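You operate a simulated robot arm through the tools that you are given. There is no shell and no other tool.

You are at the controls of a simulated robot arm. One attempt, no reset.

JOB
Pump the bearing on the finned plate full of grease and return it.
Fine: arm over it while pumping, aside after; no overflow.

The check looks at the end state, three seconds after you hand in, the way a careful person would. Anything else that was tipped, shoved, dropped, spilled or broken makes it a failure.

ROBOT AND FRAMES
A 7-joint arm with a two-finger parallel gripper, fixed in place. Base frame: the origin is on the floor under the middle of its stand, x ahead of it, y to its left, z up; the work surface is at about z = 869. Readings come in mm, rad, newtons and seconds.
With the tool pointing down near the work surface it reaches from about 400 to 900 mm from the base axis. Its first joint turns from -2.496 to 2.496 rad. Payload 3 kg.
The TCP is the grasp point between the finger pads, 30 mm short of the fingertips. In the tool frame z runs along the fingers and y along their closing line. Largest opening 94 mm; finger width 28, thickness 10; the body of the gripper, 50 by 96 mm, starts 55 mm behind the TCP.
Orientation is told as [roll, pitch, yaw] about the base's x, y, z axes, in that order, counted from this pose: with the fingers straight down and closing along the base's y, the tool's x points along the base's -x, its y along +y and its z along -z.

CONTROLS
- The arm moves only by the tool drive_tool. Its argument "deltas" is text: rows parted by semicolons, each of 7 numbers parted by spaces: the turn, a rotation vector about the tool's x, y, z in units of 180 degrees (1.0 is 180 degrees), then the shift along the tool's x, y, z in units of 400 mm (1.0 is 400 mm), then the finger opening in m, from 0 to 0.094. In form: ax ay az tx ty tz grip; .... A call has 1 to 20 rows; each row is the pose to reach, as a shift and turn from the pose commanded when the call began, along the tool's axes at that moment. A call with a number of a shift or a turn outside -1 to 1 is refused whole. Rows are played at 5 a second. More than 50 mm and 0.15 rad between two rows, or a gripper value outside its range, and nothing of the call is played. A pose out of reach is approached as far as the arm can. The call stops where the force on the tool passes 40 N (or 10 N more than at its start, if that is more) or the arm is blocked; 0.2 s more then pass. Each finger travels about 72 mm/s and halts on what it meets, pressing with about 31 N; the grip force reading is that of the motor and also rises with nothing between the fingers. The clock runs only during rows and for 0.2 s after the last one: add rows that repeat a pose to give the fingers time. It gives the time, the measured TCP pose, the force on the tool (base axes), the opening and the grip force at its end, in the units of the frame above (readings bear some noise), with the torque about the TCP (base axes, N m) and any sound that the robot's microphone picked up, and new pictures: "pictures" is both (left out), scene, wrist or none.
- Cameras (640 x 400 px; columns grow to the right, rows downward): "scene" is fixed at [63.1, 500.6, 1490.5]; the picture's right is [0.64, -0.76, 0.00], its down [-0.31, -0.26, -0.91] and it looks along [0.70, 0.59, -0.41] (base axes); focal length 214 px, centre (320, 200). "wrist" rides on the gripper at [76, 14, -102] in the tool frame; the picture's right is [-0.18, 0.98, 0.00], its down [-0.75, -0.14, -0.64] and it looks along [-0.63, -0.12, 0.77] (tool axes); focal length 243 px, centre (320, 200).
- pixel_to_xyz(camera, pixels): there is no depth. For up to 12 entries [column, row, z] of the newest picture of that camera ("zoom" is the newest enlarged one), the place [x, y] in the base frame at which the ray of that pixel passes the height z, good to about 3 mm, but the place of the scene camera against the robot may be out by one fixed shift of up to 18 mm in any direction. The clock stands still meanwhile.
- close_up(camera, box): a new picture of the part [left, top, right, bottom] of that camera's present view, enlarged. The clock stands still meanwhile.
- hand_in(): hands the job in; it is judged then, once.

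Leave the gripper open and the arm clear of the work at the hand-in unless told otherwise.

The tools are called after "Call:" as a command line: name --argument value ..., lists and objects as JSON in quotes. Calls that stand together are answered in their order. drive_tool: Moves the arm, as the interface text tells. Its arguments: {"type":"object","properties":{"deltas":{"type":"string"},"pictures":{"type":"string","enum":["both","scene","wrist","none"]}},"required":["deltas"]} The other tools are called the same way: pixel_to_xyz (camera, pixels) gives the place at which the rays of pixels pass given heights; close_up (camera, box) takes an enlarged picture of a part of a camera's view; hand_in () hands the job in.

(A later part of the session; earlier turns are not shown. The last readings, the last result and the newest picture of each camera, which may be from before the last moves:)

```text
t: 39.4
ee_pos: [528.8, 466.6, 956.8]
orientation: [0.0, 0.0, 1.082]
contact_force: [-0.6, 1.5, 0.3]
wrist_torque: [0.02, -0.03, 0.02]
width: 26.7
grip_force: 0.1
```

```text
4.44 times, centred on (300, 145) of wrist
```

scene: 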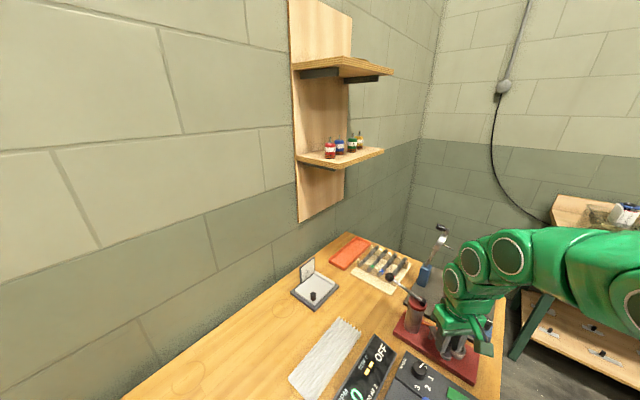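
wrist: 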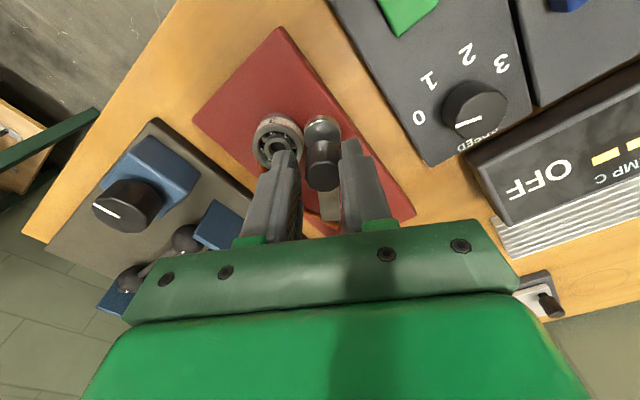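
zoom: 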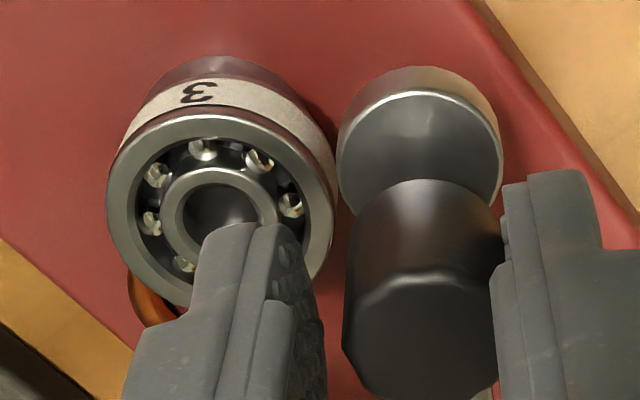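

There's no contact yet, and the disc edge is about to pass over the bearing rim. I'll take a small 8° step and check for force or bearing movement.

Call:
drive_tool --deltas "0 0 -0.0222 -0.00033 -0.00942 0 0.027; 0 0 -0.0444 -0.00131 -0.01879 0 0.027; 0 0 -0.0444 -0.00131 -0.01879 0 0.027" --pictures "wrist"

Call:
close_up --camera "scene" --box '[438, 335, 478, 368]'

Call:
close_up --camera "wrist" --box '[240, 100, 360, 190]'

```text
t: 40.2
ee_pos: [537.2, 463.9, 954.9]
orientation: [0.001, 0.001, 1.221]
contact_force: [-0.3, 0.2, 0.6]
wrist_torque: [0.01, -0.01, -0.01]
width: 27.2
grip_force: 0.1
```

wrist: 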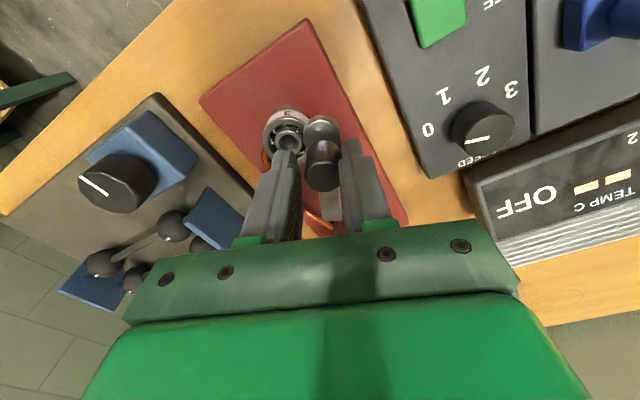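

```text
12.12 times, centred on (458, 352) of scene
```

zoom: 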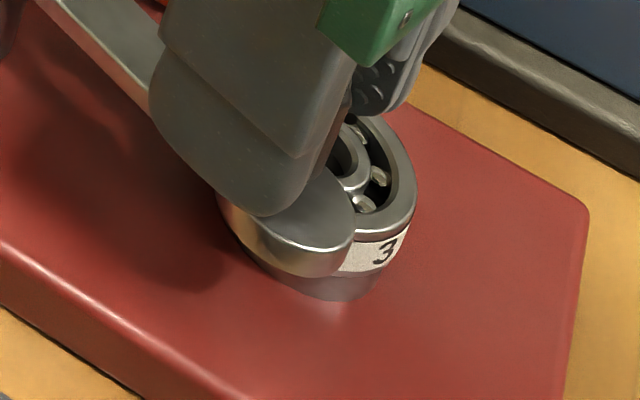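

```text
4.44 times, centred on (300, 145) of wrist
```

zoom: 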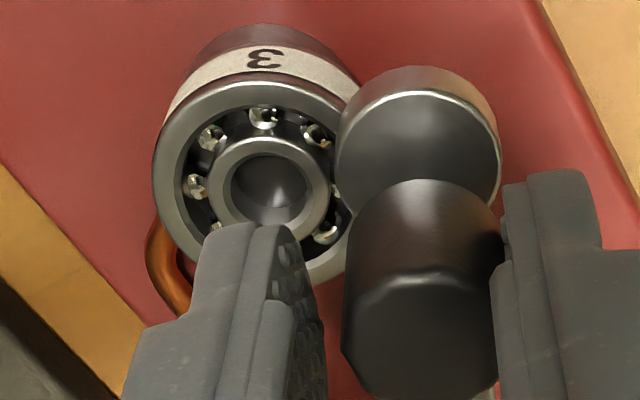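

The nozzle is gliding over the bearing rim without contact, and the bearing hasn't moved. I'll continue 15° more.

Call:
drive_tool --deltas "0 0 -0.0278 -0.00051 -0.01177 0 0.027; 0 0 -0.0556 -0.00205 -0.02344 0 0.027; 0 0 -0.0833 -0.0046 -0.03494 0 0.027; 0 0 -0.0833 -0.0046 -0.03494 0 0.027" --pictures "wrist"

Call:
close_up --camera "scene" --box '[438, 335, 478, 368]'

Call:
close_up --camera "wrist" --box '[240, 100, 360, 190]'

```text
t: 41.2
ee_pos: [549.7, 460.2, 954.8]
orientation: [0.0, 0.0, 1.483]
contact_force: [0.1, 0.3, -0.6]
wrist_torque: [0.01, -0.02, 0.0]
width: 27.7
grip_force: 0.6
```

wrist: 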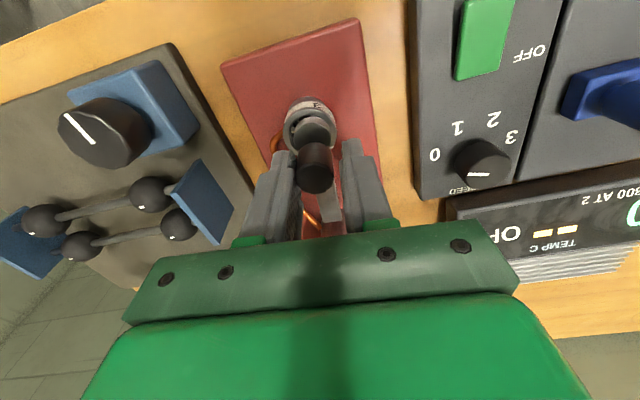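

```text
12.12 times, centred on (458, 352) of scene
```

zoom: 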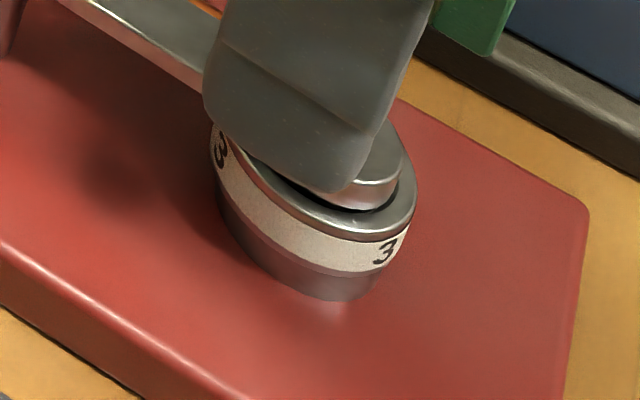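

```text
4.44 times, centred on (300, 145) of wrist
```

zoom: 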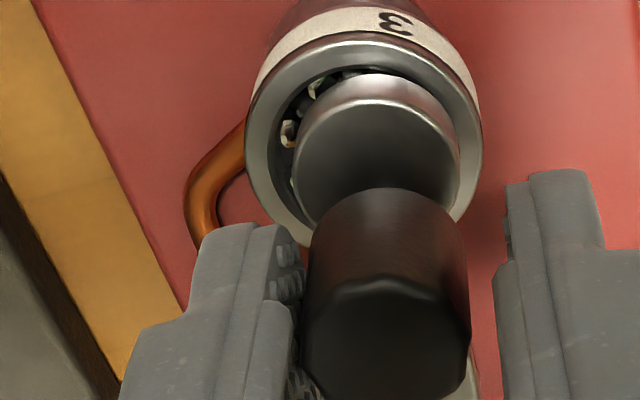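

The knob moved slightly ahead of me, and the nozzle is now nearly centred, about 2 mm short. I'll advance another 7° so the trailing finger nudges it the rest of the way.

Call:
drive_tool --deltas "0 0 -0.0167 -0.00018 -0.00707 0 0.027; 0 0 -0.0333 -0.00074 -0.01411 0 0.027; 0 0 -0.0389 -0.001 -0.01645 0 0.027; 0 0 -0.0389 -0.001 -0.01645 0 0.027" --pictures "wrist"

Call:
close_up --camera "scene" --box '[438, 335, 478, 368]'

Call:
close_up --camera "wrist" --box '[240, 100, 360, 190]'

```text
t: 42.2
ee_pos: [556.2, 458.9, 956.6]
orientation: [-0.001, 0.001, 1.606]
contact_force: [0.3, 0.2, 0.3]
wrist_torque: [0.0, 0.01, 0.04]
width: 27.0
grip_force: 0.1
```

wrist: 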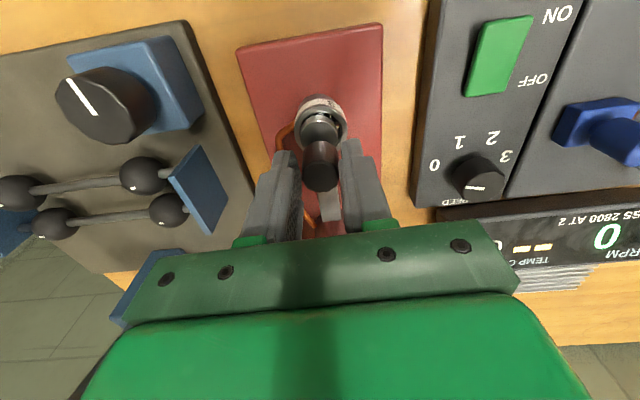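

```text
12.12 times, centred on (458, 352) of scene
```

zoom: 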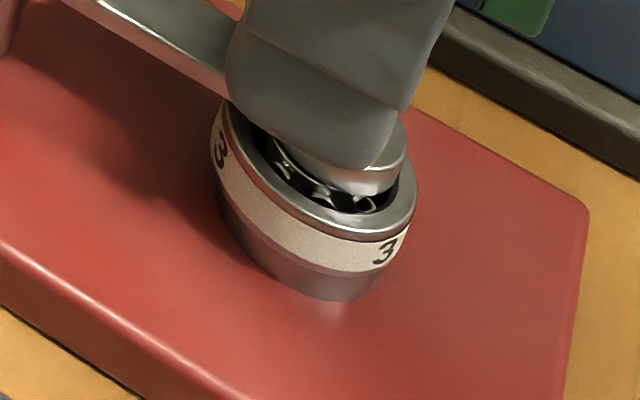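

```text
4.44 times, centred on (300, 145) of wrist
```

zoom: 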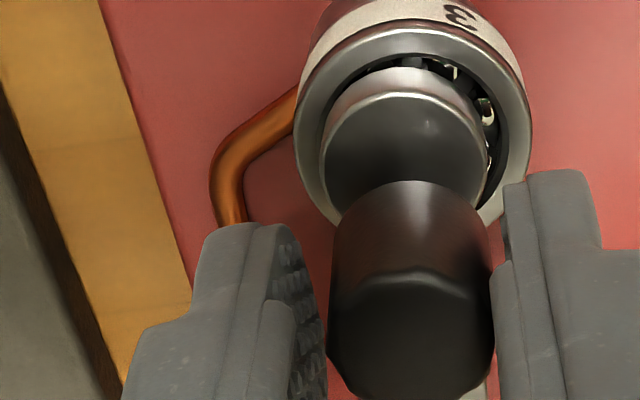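

The nozzle now sits within about 1 mm of the bearing's centre, and you can see the ball track around its edge. I'll open the fingers off the knob and rise straight up.

Call:
drive_tool --deltas "0 0 0 0 0 0 0.034; 0 0 0 0 0 0 0.044; 0 0 0 0 0 0 0.046; 0 0 0 0 0 -0.08 0.046; 0 0 0 0 0 -0.18 0.046; 0 0 0 0 0 -0.25 0.046; 0 0 0 0 0 -0.25 0.046" --pictures "both"

Call:
close_up --camera "wrist" --box '[220, 0, 420, 130]'

Call:
close_up --camera "scene" --box '[438, 330, 478, 368]'

```text
t: 43.8
ee_pos: [556.6, 458.2, 1057.9]
orientation: [0.0, -0.001, 1.607]
contact_force: [0.3, 0.5, -0.8]
wrist_torque: [-0.02, 0.04, 0.0]
width: 46.3
grip_force: 0.0
```

scene: 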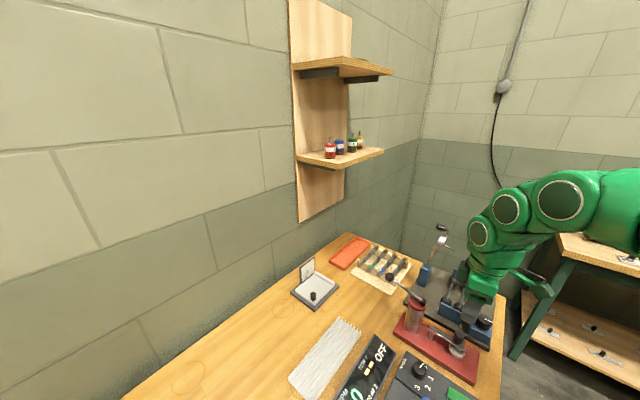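
wrist: 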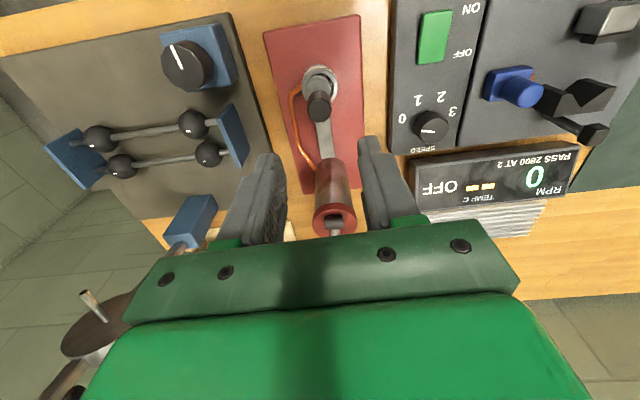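

```text
3.08 times, centred on (320, 65) of wrist
```

zoom: 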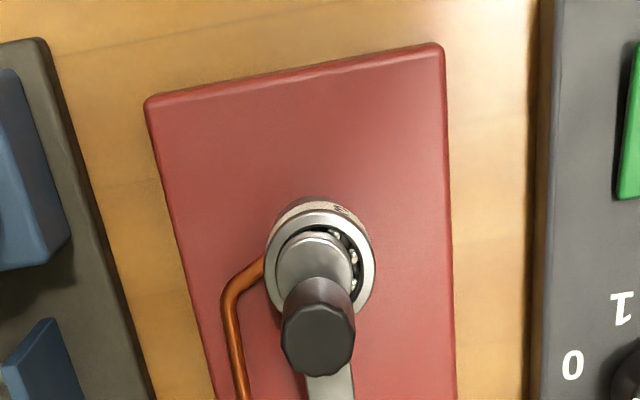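

```text
10.53 times, centred on (458, 349) of scene
```

zoom: 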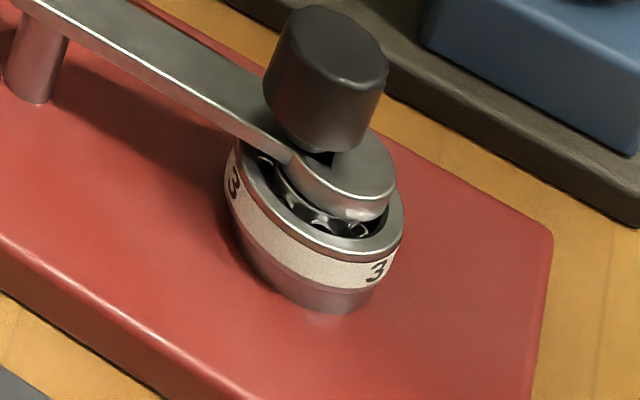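

The arm is over the bearing, with the nozzle about 2 mm off centre, which is fine. Next is the pump lever: hinge about (554,556), ball about (554,655,1017). I'll slide along +y at this height with the fingers closed, to above the rod at about y 622, then look.

Call:
drive_tool --deltas "0 0 0 -0.1 -0.002 0 0.03; 0 0 0 -0.2 -0.004 0 0.015; 0 0 0 -0.3 -0.006 0 0.0; 0 0 0 -0.36 -0.0075 0 0.0; 0 0 0 -0.41 -0.0083 0 0.0; 0 0 0 -0.41 -0.0083 0 0.0" --pictures "both"

Call:
close_up --camera "wrist" --box '[230, 90, 410, 220]'

Call:
close_up --camera "scene" --box '[370, 240, 450, 320]'

```text
t: 45.2
ee_pos: [554.0, 625.1, 1055.7]
orientation: [-0.001, 0.001, 1.606]
contact_force: [0.2, -0.4, -0.7]
wrist_torque: [-0.01, 0.01, 0.0]
width: 0.0
grip_force: 30.9
```

scene: 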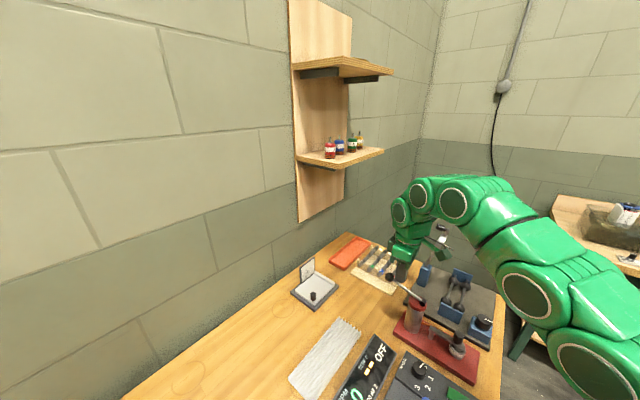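
wrist: 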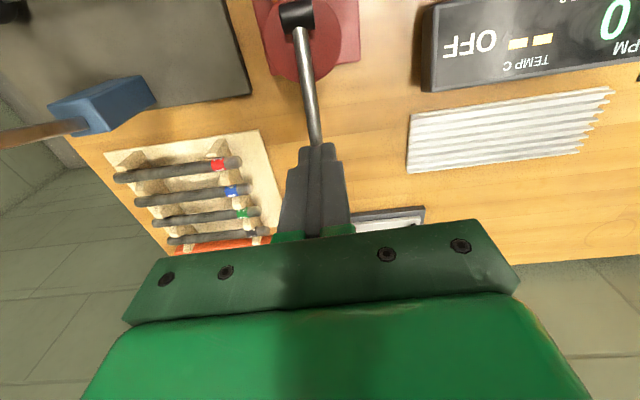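

```text
3.08 times, centred on (320, 155) of wrist
```

zoom: 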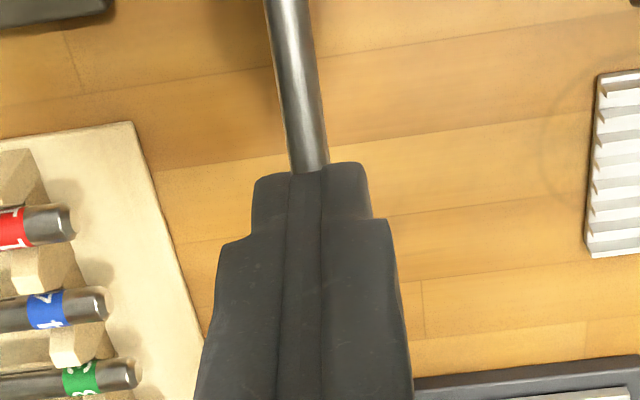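

```text
5.00 times, centred on (410, 280) of scene
```

zoom: 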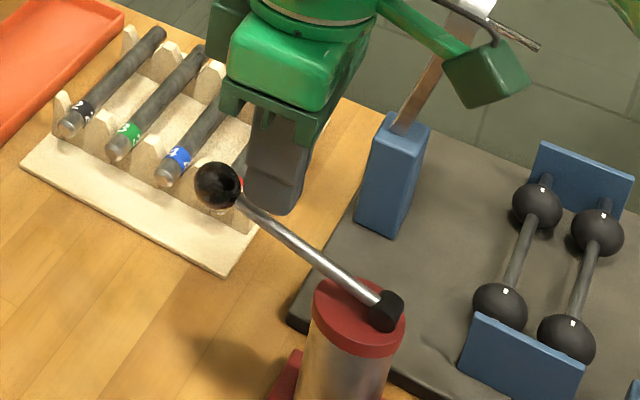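

The fingertips are right above the rod in the wrist view (rod at zoom (308,160)). The scene view still shows the bearing. I'll push down 20 mm in small steps and watch the force.

Call:
drive_tool --deltas "0 0 0 0 0 0.0125 0.0; 0 0 0 0 0 0.025 0.0; 0 0 0 0 0 0.0375 0.0; 0 0 0 0 0 0.05 0.0; 0 0 0 0 0 0.05 0.0" --pictures "scene"

Call:
close_up --camera "scene" --box '[370, 240, 450, 320]'

Call:
close_up --camera "scene" --box '[438, 330, 478, 368]'

```text
t: 46.4
ee_pos: [554.4, 623.9, 1036.3]
orientation: [0.0, 0.0, 1.606]
contact_force: [0.2, 0.0, 2.6]
wrist_torque: [0.01, -0.02, -0.05]
width: 0.0
grip_force: 30.6
```

scene: 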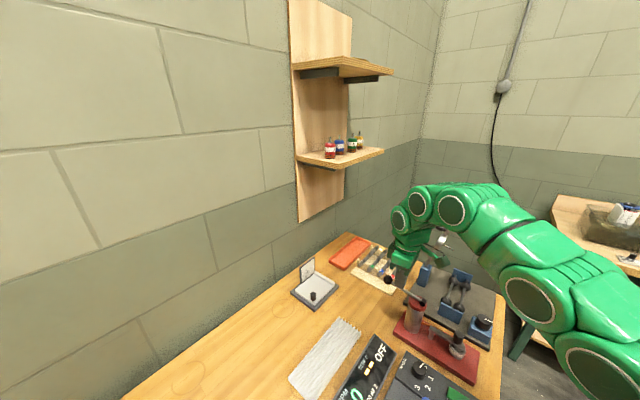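

```text
5.00 times, centred on (410, 280) of scene
```

zoom: 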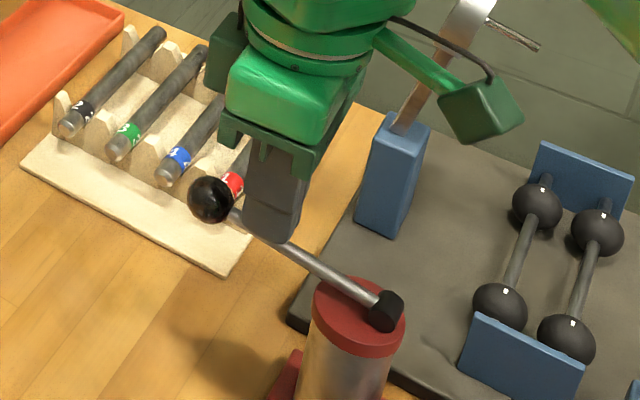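

```text
10.53 times, centred on (458, 349) of scene
```

zoom: 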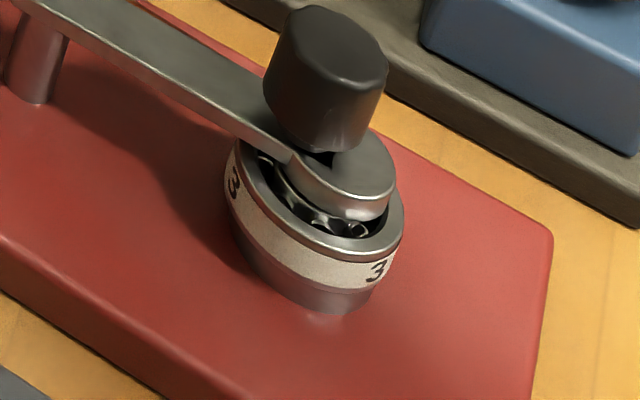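

Contact at 2.6 N. The lever is moving down easily, and no grease shows yet. I'll continue down 25 mm more.

Call:
drive_tool --deltas "0 0 0 0 0 0.0125 0.0; 0 0 0 0 0 0.025 0.0; 0 0 0 0 0 0.0375 0.0; 0 0 0 0 0 0.05 0.0; 0 0 0 0 0 0.0625 0.0; 0 0 0 0 0 0.0625 0.0" --pictures "scene"

Call:
close_up --camera "scene" --box '[370, 240, 450, 320]'

Call:
close_up --camera "scene" --box '[438, 330, 478, 368]'

```text
t: 47.9
ee_pos: [553.7, 621.7, 1013.5]
orientation: [-0.004, -0.001, 1.603]
contact_force: [-1.4, -1.0, 9.4]
wrist_torque: [-0.12, 0.03, -0.08]
width: 0.0
grip_force: 31.0
stopped in row 6: the force on the tool passed its limit at 41 N (the readings are from after the stop); the commanded pose is now the measured one
```

scene: 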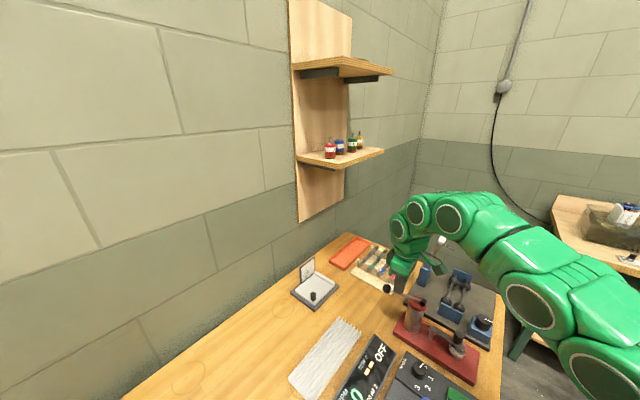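

```text
5.00 times, centred on (410, 280) of scene
```

zoom: 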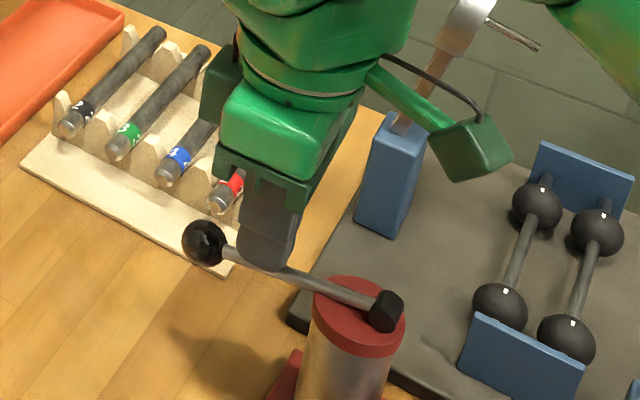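

```text
10.53 times, centred on (458, 349) of scene
```

zoom: 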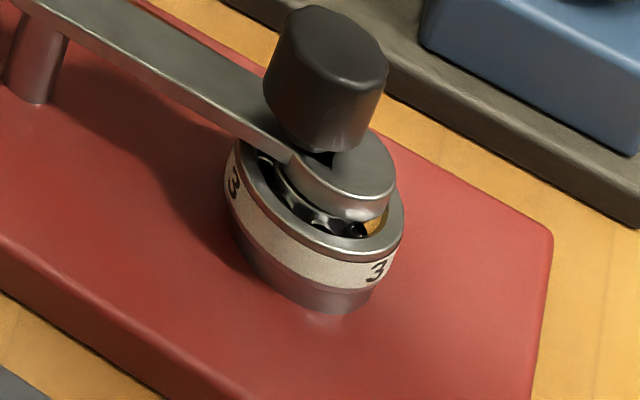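

The lever hit its lower stop at TCP z of about 1013.5, and a first bit of yellow grease shows in the bearing at zoom (377,225). I'll rise 30 mm and see whether the lever comes back by itself.

Call:
drive_tool --deltas "0 0 0 0 0 -0.025 0.0; 0 0 0 0 0 -0.05 0.0; 0 0 0 0 0 -0.075 0.0; 0 0 0 0 0 -0.1 0.0; 0 0 0 0 0 -0.1 0.0" --pictures "both"

Call:
close_up --camera "scene" --box '[370, 240, 450, 320]'

Call:
close_up --camera "scene" --box '[446, 338, 470, 358]'

```text
t: 49.1
ee_pos: [554.2, 624.6, 1055.1]
orientation: [-0.002, -0.002, 1.604]
contact_force: [-0.3, -1.3, -0.2]
wrist_torque: [0.02, -0.01, 0.01]
width: 0.2
grip_force: 31.1
```

scene: 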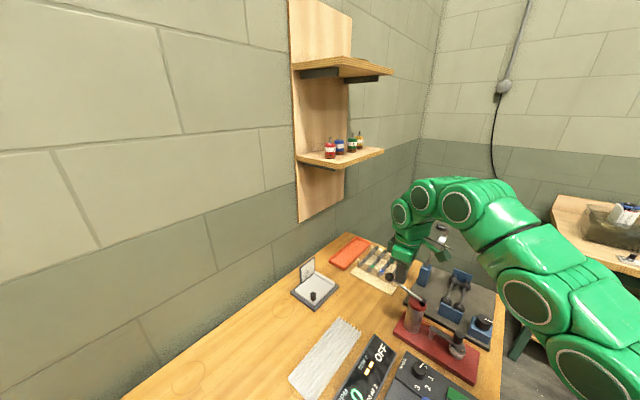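
wrist: 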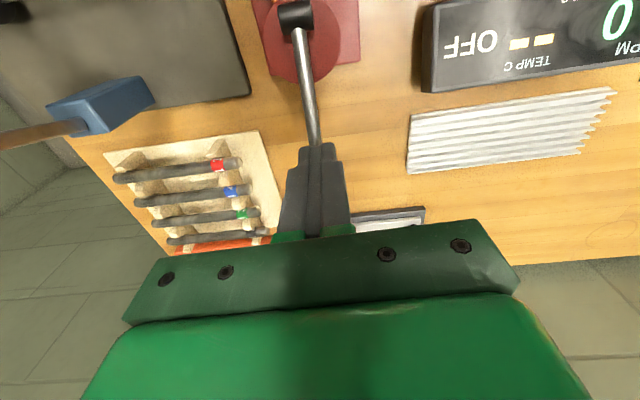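

```text
5.00 times, centred on (410, 280) of scene
```

zoom: 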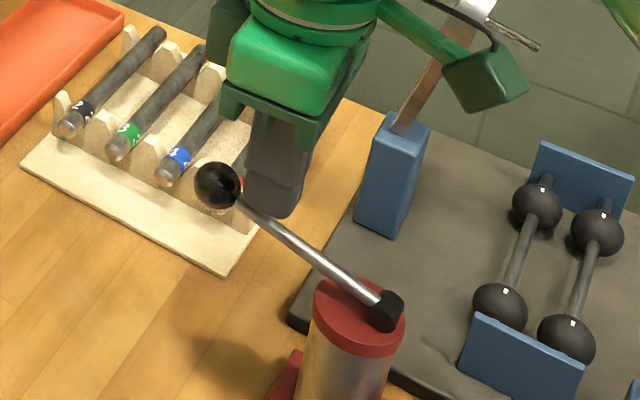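

```text
16.00 times, centred on (458, 348) of scene
```

zoom: 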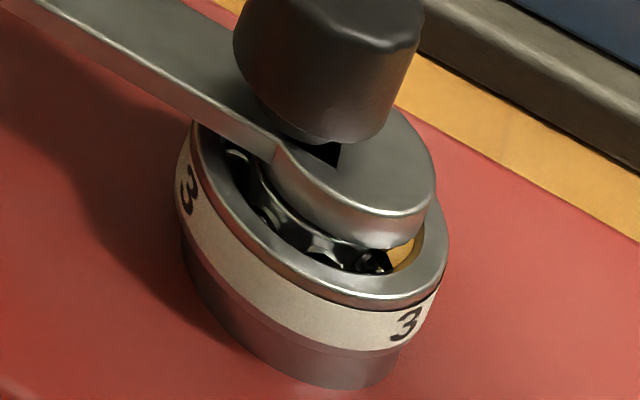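

The lever springs back by itself. Each stroke fills part of the ring. I'll do a second stroke: down 42 mm, then back up, and check the fill.

Call:
drive_tool --deltas "0 0 0 0 0 0.03 0.0; 0 0 0 0 0 0.055 0.0; 0 0 0 0 0 0.08 0.0; 0 0 0 0 0 0.095 0.0; 0 0 0 0 0 0.104 0.0; 0 0 0 0 0 0.104 0.0; 0 0 0 0 0 0.07 0.0; 0 0 0 0 0 0.03 0.0; 0 0 0 0 0 0 0.0; 0 0 0 0 0 0 0.0" --pictures "both"

Call:
close_up --camera "scene" --box '[446, 338, 470, 358]'

Call:
close_up --camera "scene" --box '[370, 240, 450, 320]'

```text
t: 51.3
ee_pos: [555.4, 626.3, 1053.6]
orientation: [-0.004, -0.002, 1.605]
contact_force: [0.9, -0.1, 1.1]
wrist_torque: [-0.02, 0.0, 0.02]
width: 0.0
grip_force: 30.6
```

scene: 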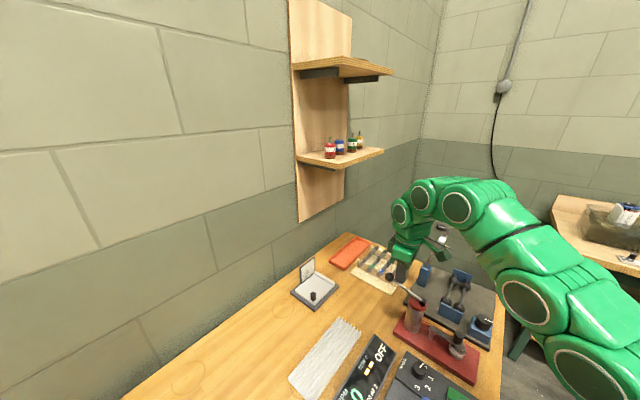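
wrist: 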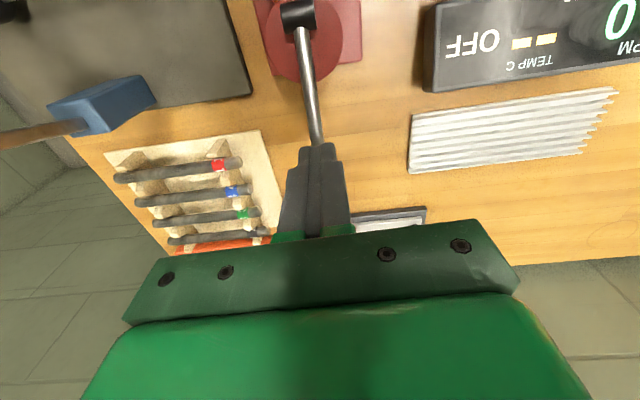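

```text
16.00 times, centred on (458, 348) of scene
```

zoom: 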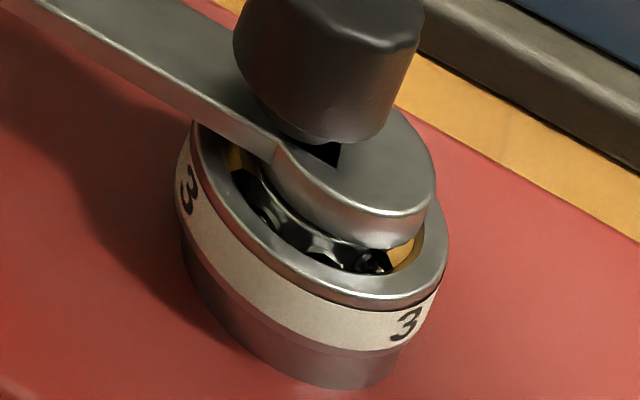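

```text
5.00 times, centred on (410, 280) of scene
```

zoom: 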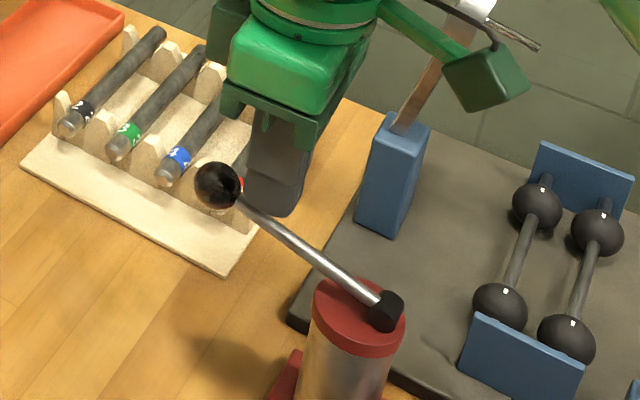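

After two strokes the grease runs from the right side around the back to the left at zoom (235,160), so it's about half full. I'll take a tighter look before the third stroke.

Call:
close_up --camera "scene" --box '[449, 342, 466, 354]'

```text
16.00 times, centred on (458, 348) of scene
```

zoom: 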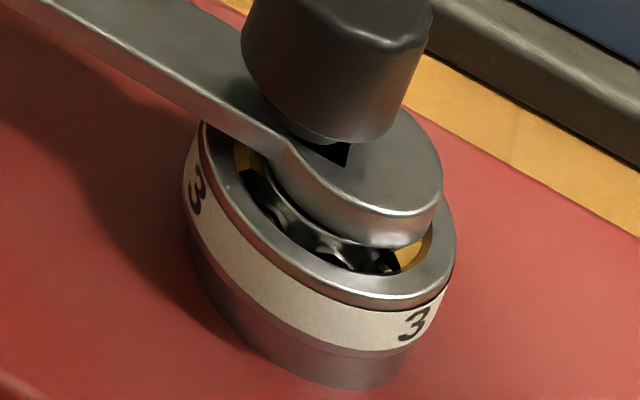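

The unfilled part is now about the near half, so roughly a quarter per stroke. Third stroke.

Call:
drive_tool --deltas "0 0 0 0 0 0.03 0.0; 0 0 0 0 0 0.055 0.0; 0 0 0 0 0 0.08 0.0; 0 0 0 0 0 0.095 0.0; 0 0 0 0 0 0.102 0.0; 0 0 0 0 0 0.102 0.0; 0 0 0 0 0 0.07 0.0; 0 0 0 0 0 0.03 0.0; 0 0 0 0 0 0 0.0; 0 0 0 0 0 0 0.0" --pictures "scene"

Call:
close_up --camera "scene" --box '[449, 342, 466, 354]'

Call:
close_up --camera "scene" --box '[370, 240, 450, 320]'

```text
t: 53.5
ee_pos: [554.4, 623.0, 1053.5]
orientation: [-0.003, -0.003, 1.606]
contact_force: [0.1, -0.2, -0.2]
wrist_torque: [0.01, -0.02, 0.01]
width: 0.3
grip_force: 30.8
```

scene: 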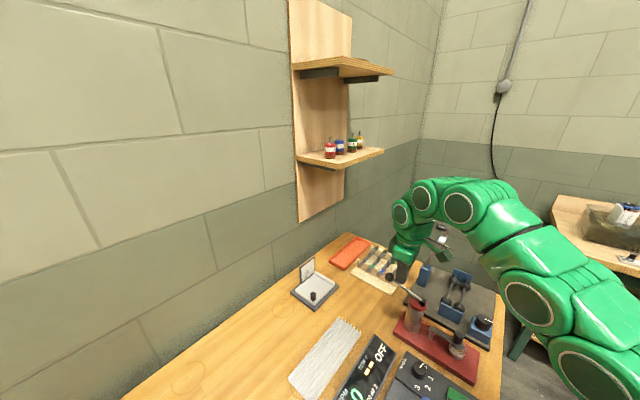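

```text
16.00 times, centred on (458, 348) of scene
```

zoom: 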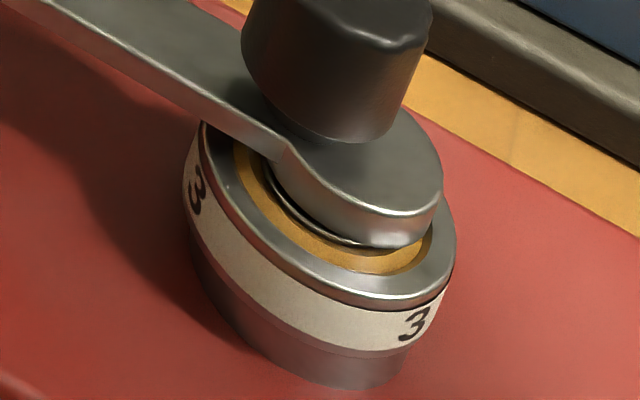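

```text
5.00 times, centred on (410, 280) of scene
```

zoom: 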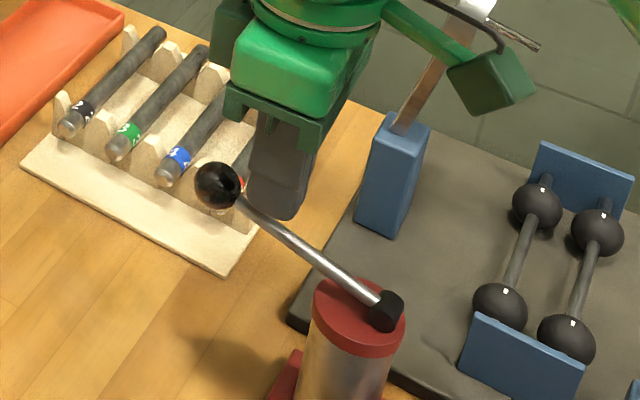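

After the third stroke the whole visible track is filled with grease, flush and with no bulge. I'll stop pumping and go back above the swing-arm knob with the fingers opened, then swing the arm aside and inspect the entire ring.

Call:
drive_tool --deltas "0 0 0 0.05 0.001 -0.01 0.0; 0 0 0 0.15 0.003 -0.01 0.015; 0 0 0 0.25 0.006 -0.01 0.03; 0 0 0 0.34 0.008 -0.01 0.046; 0 0 0 0.41 0.0098 -0.01 0.05; 0 0 0 0.41 0.0098 -0.01 0.05" --pictures "both"

Call:
close_up --camera "wrist" --box '[240, 0, 400, 130]'

Call:
close_up --camera "scene" --box '[443, 336, 473, 360]'

```text
t: 54.9
ee_pos: [555.3, 456.7, 1056.9]
orientation: [-0.003, -0.004, 1.605]
contact_force: [-0.9, -0.2, -0.3]
wrist_torque: [-0.04, -0.01, 0.03]
width: 50.1
grip_force: 0.0
```

scene: 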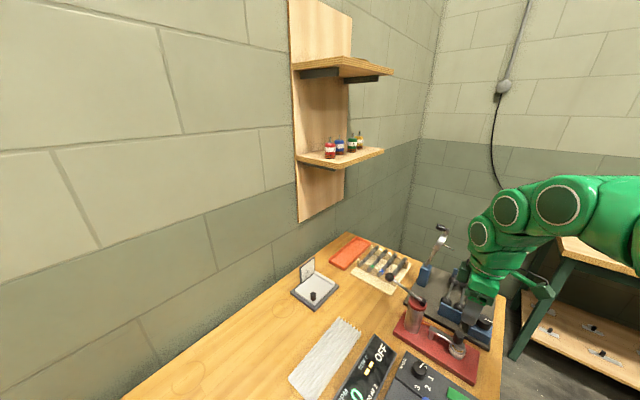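
wrist: 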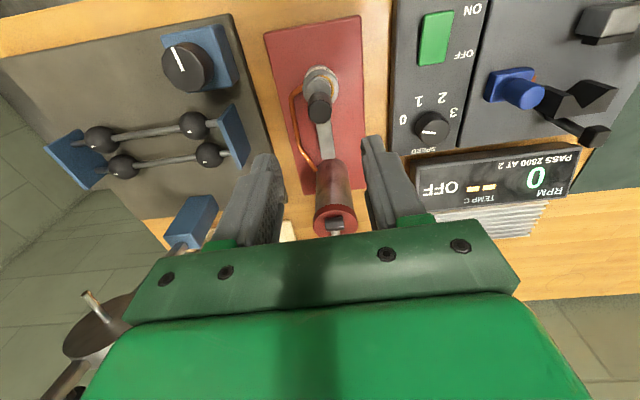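

```text
3.08 times, centred on (320, 65) of wrist
```

zoom: 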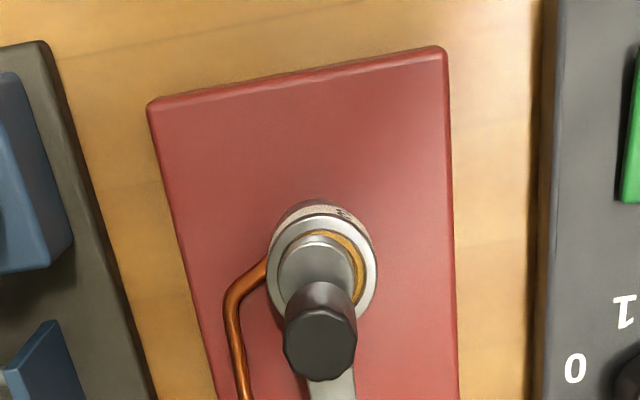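

```text
16.00 times, centred on (458, 348) of scene
```

zoom: 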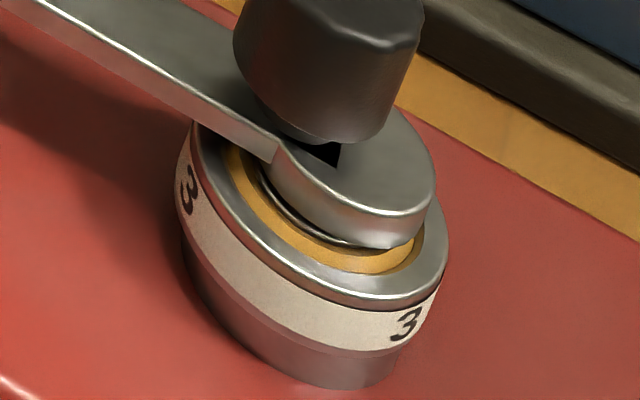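

The knob lies on the tool axis (column 320, row 112). I'll lower 102 mm around it with the fingers at 50 mm, then narrow to 30 mm.

Call:
drive_tool --deltas "0 0 0 0 0 0.1 0.05; 0 0 0 0 0 0.2 0.05; 0 0 0 0 0 0.24 0.05; 0 0 0 0 0 0.254 0.045; 0 0 0 0 0 0.254 0.036; 0 0 0 0 0 0.254 0.03; 0 0 0 0 0 0.254 0.03" --pictures "wrist"

Call:
close_up --camera "wrist" --box '[240, 90, 400, 200]'

```text
t: 56.5
ee_pos: [556.3, 462.0, 954.5]
orientation: [0.0, -0.002, 1.603]
contact_force: [-1.0, -0.8, -0.5]
wrist_torque: [0.01, 0.04, 0.02]
width: 30.2
grip_force: 0.0
```

wrist: 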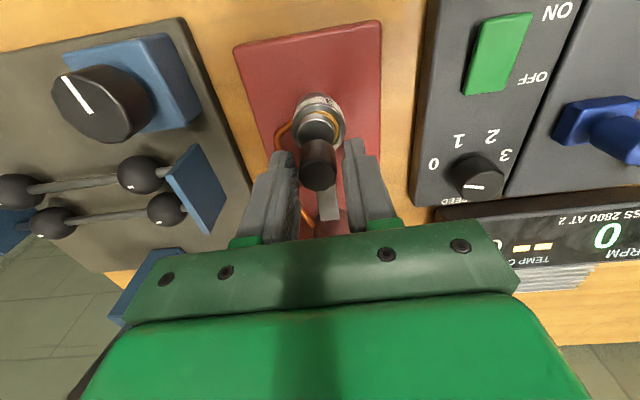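

```text
3.64 times, centred on (320, 145) of wrist
```

zoom: 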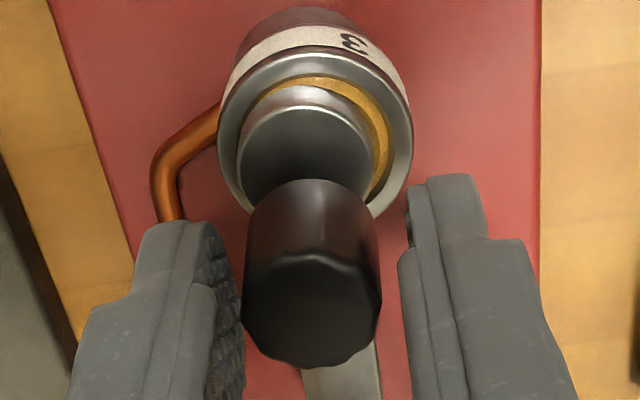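

The knob is caged and the left finger is next to it. I'll swing the arm back the way it came, first 36°.

Call:
drive_tool --deltas "0 0 0.0333 -0.00071 0.01359 0 0.03; 0 0 0.0667 -0.00284 0.02703 0 0.03; 0 0 0.1 -0.00636 0.04017 0 0.03; 0 0 0.1333 -0.01124 0.05288 0 0.03; 0 0 0.1667 -0.01742 0.065 0 0.03; 0 0 0.2 -0.02483 0.07641 0 0.03; 0 0 0.2 -0.02483 0.07641 0 0.03" --pictures "wrist"

Call:
close_up --camera "wrist" --box '[240, 90, 400, 200]'

Call:
close_up --camera "scene" --box '[433, 330, 478, 365]'

```text
t: 58.1
ee_pos: [526.6, 468.4, 955.0]
orientation: [0.001, 0.0, 0.977]
contact_force: [-0.6, 0.6, 0.6]
wrist_torque: [0.02, 0.02, 0.01]
width: 30.1
grip_force: 0.1
```

wrist: 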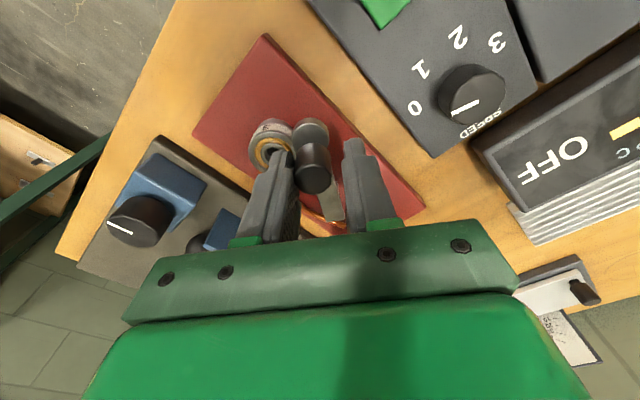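

```text
3.64 times, centred on (320, 145) of wrist
```

zoom: 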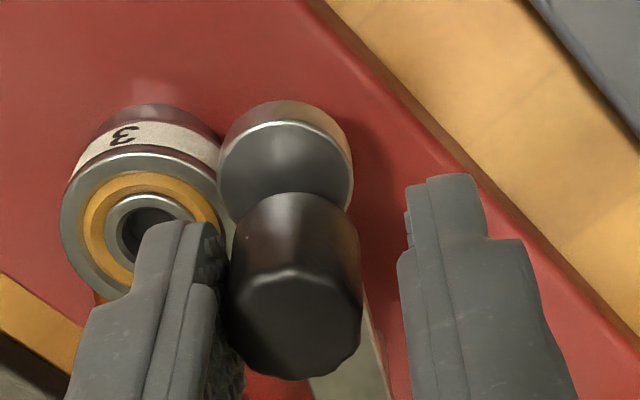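

```text
11.43 times, centred on (456, 348) of scene
```

zoom: 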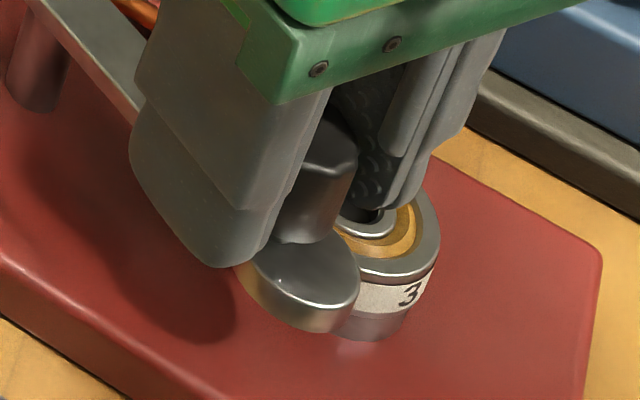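

The arm is swinging aside cleanly, the bearing is unmoved and the grease ring looks whole. I'll continue back to the parked position, about 36° more.

Call:
drive_tool --deltas "0 0 0.0333 -0.00071 0.01359 0 0.03; 0 0 0.0667 -0.00284 0.02703 0 0.03; 0 0 0.1 -0.00636 0.04017 0 0.03; 0 0 0.1333 -0.01124 0.05288 0 0.03; 0 0 0.1667 -0.01742 0.065 0 0.03; 0 0 0.2 -0.02483 0.07641 0 0.03; 0 0 0.2 -0.02483 0.07641 0 0.03" --pictures "wrist"

Call:
close_up --camera "wrist" --box '[240, 90, 400, 200]'

Call:
close_up --camera "scene" --box '[425, 325, 478, 365]'

```text
t: 59.7
ee_pos: [506.4, 492.4, 954.9]
orientation: [0.002, -0.002, 0.348]
contact_force: [0.4, -0.3, 0.2]
wrist_torque: [-0.01, 0.04, -0.01]
width: 30.1
grip_force: 0.2
```

wrist: 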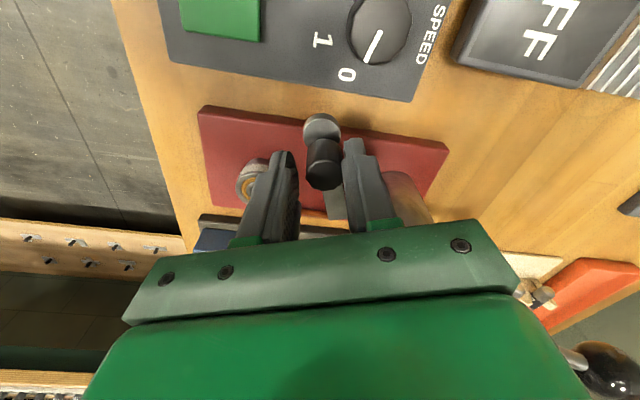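

```text
3.64 times, centred on (320, 145) of wrist
```

zoom: 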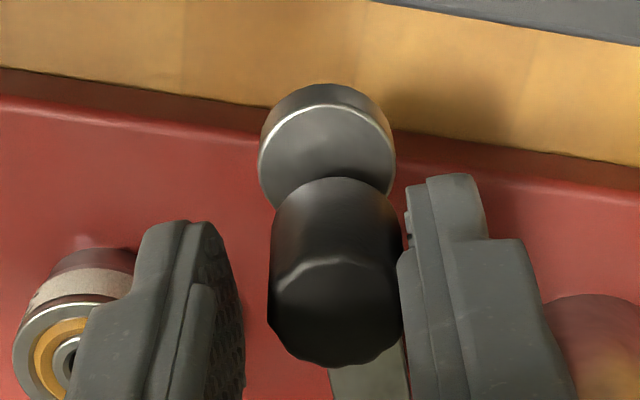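

```text
10.00 times, centred on (452, 345) of scene
```

zoom: 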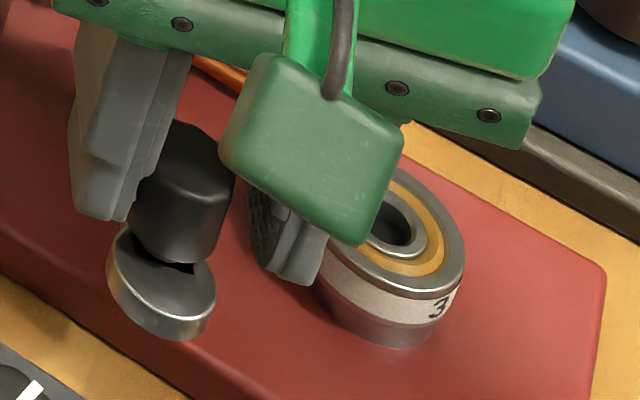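

The arm is parked aside again. I'll open the fingers and rise, then look straight down at the greased bearing.

Call:
drive_tool --deltas "0 0 0 0 0 0 0.036; 0 0 0 0 0 0 0.05; 0 0 0 0 0 0 0.054; 0 0 0 0 0 -0.06 0.054; 0 0 0 0 0 -0.14 0.06; 0 0 0 0 0 -0.14 0.06" --pictures "both"

Call:
close_up --camera "scene" --box '[425, 325, 478, 365]'

Call:
close_up --camera "scene" --box '[448, 338, 470, 356]'

```text
t: 61.1
ee_pos: [507.2, 493.6, 1010.9]
orientation: [-0.001, -0.001, 0.347]
contact_force: [0.3, -0.5, -0.4]
wrist_torque: [0.0, 0.06, 0.04]
width: 60.0
grip_force: 0.0
```

scene: 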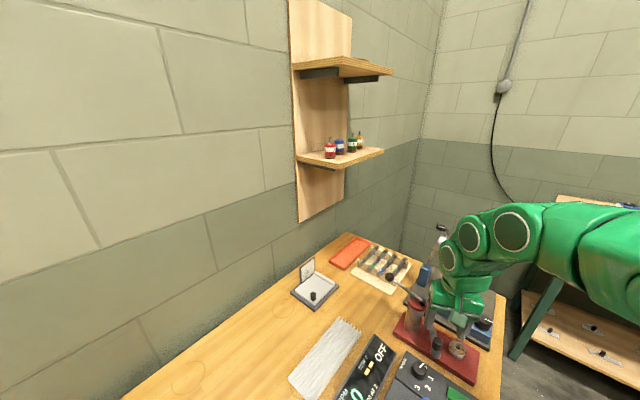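
wrist: 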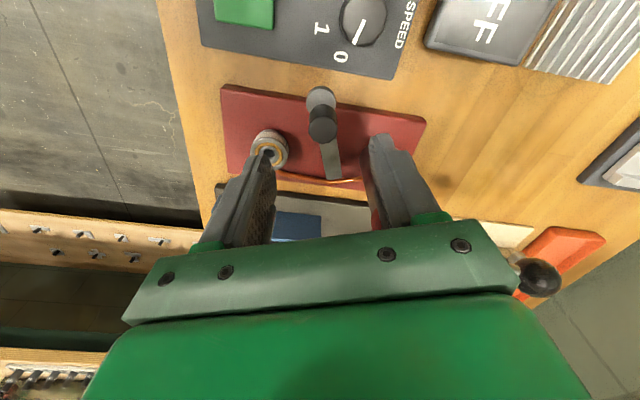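

```text
10.00 times, centred on (452, 345) of scene
```

zoom: 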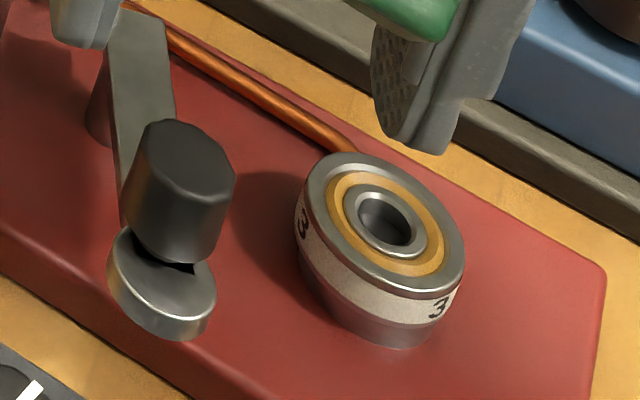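

```text
16.00 times, centred on (459, 347) of scene
```

zoom: 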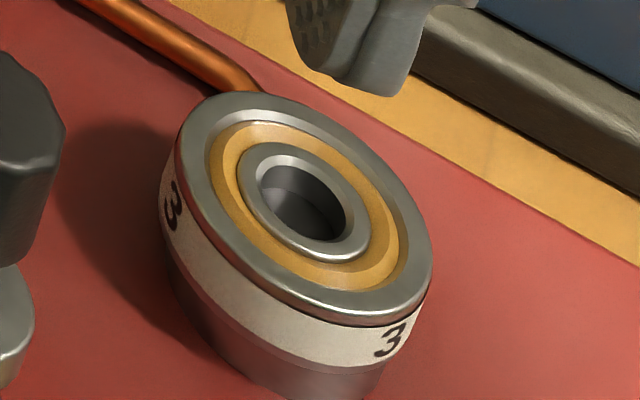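

The arm is aside, and the ring is completely filled all the way round, flush with no overflow. Now I'll turn the gripper back and hover over the bearing to pick it up.

Call:
drive_tool --deltas "0 0 0.0276 -0.0201 -0.0348 0 0.06; 0 0 0.0553 -0.0402 -0.0696 0 0.06; 0 0 0.0829 -0.0604 -0.1044 0 0.06; 0 0 0.1105 -0.0805 -0.1392 0 0.06; 0 0 0.1105 -0.0805 -0.1392 0 0.06; 0 0 0.1105 -0.0805 -0.1392 0 0.06" --pictures "wrist"

Call:
close_up --camera "wrist" --box '[250, 50, 390, 150]'

```text
t: 62.5
ee_pos: [552.9, 450.8, 1010.0]
orientation: [0.003, -0.002, 0.001]
contact_force: [0.8, 0.5, 0.7]
wrist_torque: [0.01, 0.0, -0.03]
width: 60.2
grip_force: 0.1
```

wrist: 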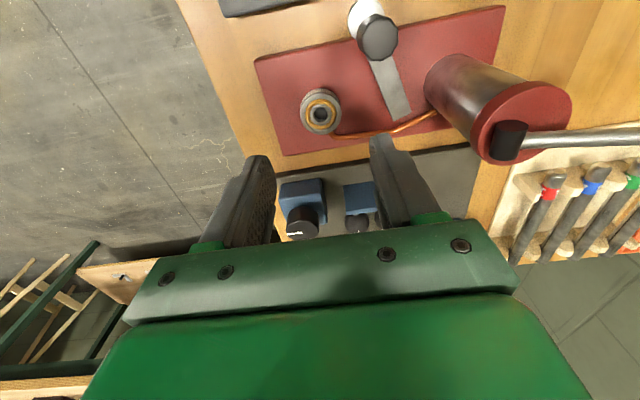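

```text
4.00 times, centred on (320, 100) of wrist
```

zoom: 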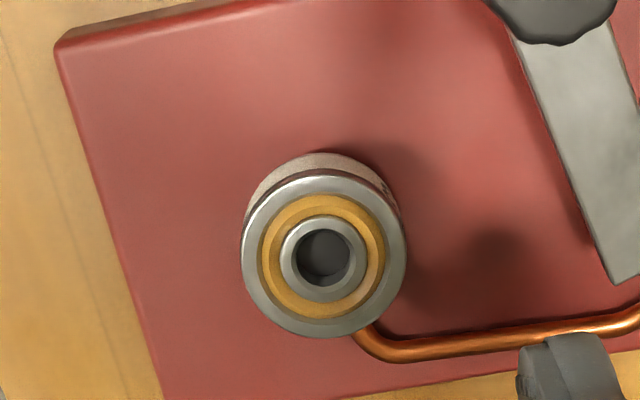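

The bearing is nearly on the tool axis. I'll lower around it with the fingers at 54 mm to the same height relative to the bearing as before (TCP z about 920), shifting 1.2 mm in +x.

Call:
drive_tool --deltas "0 0 0 -0.003 0.001 0.08 0.056; 0 0 0 -0.003 0.001 0.16 0.054; 0 0 0 -0.003 0.001 0.2 0.054; 0 0 0 -0.003 0.001 0.215 0.054; 0 0 0 -0.003 0.001 0.225 0.054; 0 0 0 -0.003 0.001 0.225 0.054" --pictures "wrist"

Call:
close_up --camera "wrist" --box '[240, 90, 400, 220]'

Call:
close_up --camera "scene" --box '[443, 333, 477, 362]'

```text
t: 63.9
ee_pos: [555.4, 452.4, 920.1]
orientation: [0.002, -0.002, 0.002]
contact_force: [-0.8, 0.5, -0.8]
wrist_torque: [0.0, -0.01, -0.03]
width: 54.0
grip_force: 0.0
```

wrist: 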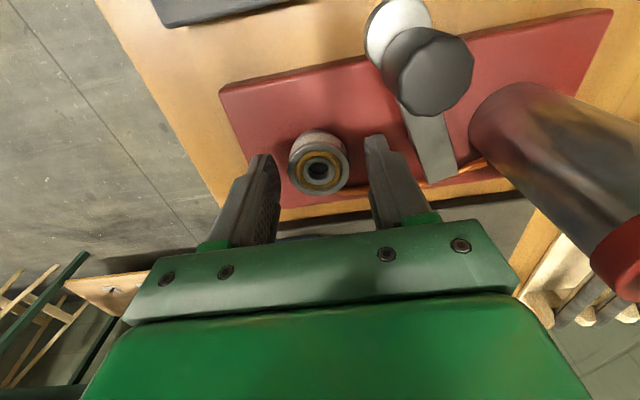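

```text
3.08 times, centred on (320, 155) of wrist
```

zoom: 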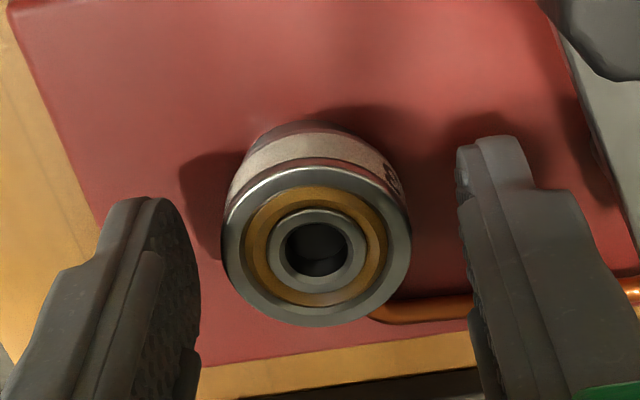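

```text
13.79 times, centred on (460, 348) of scene
```

zoom: 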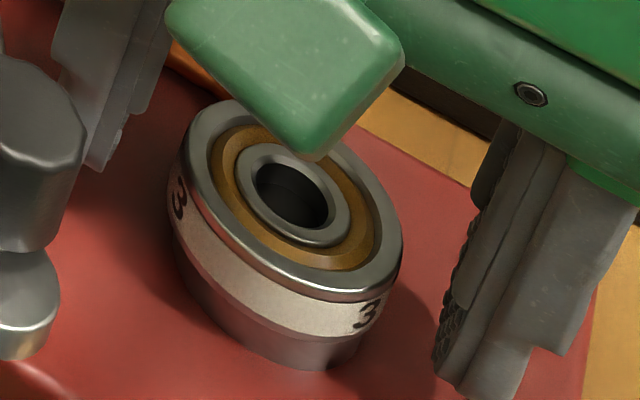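

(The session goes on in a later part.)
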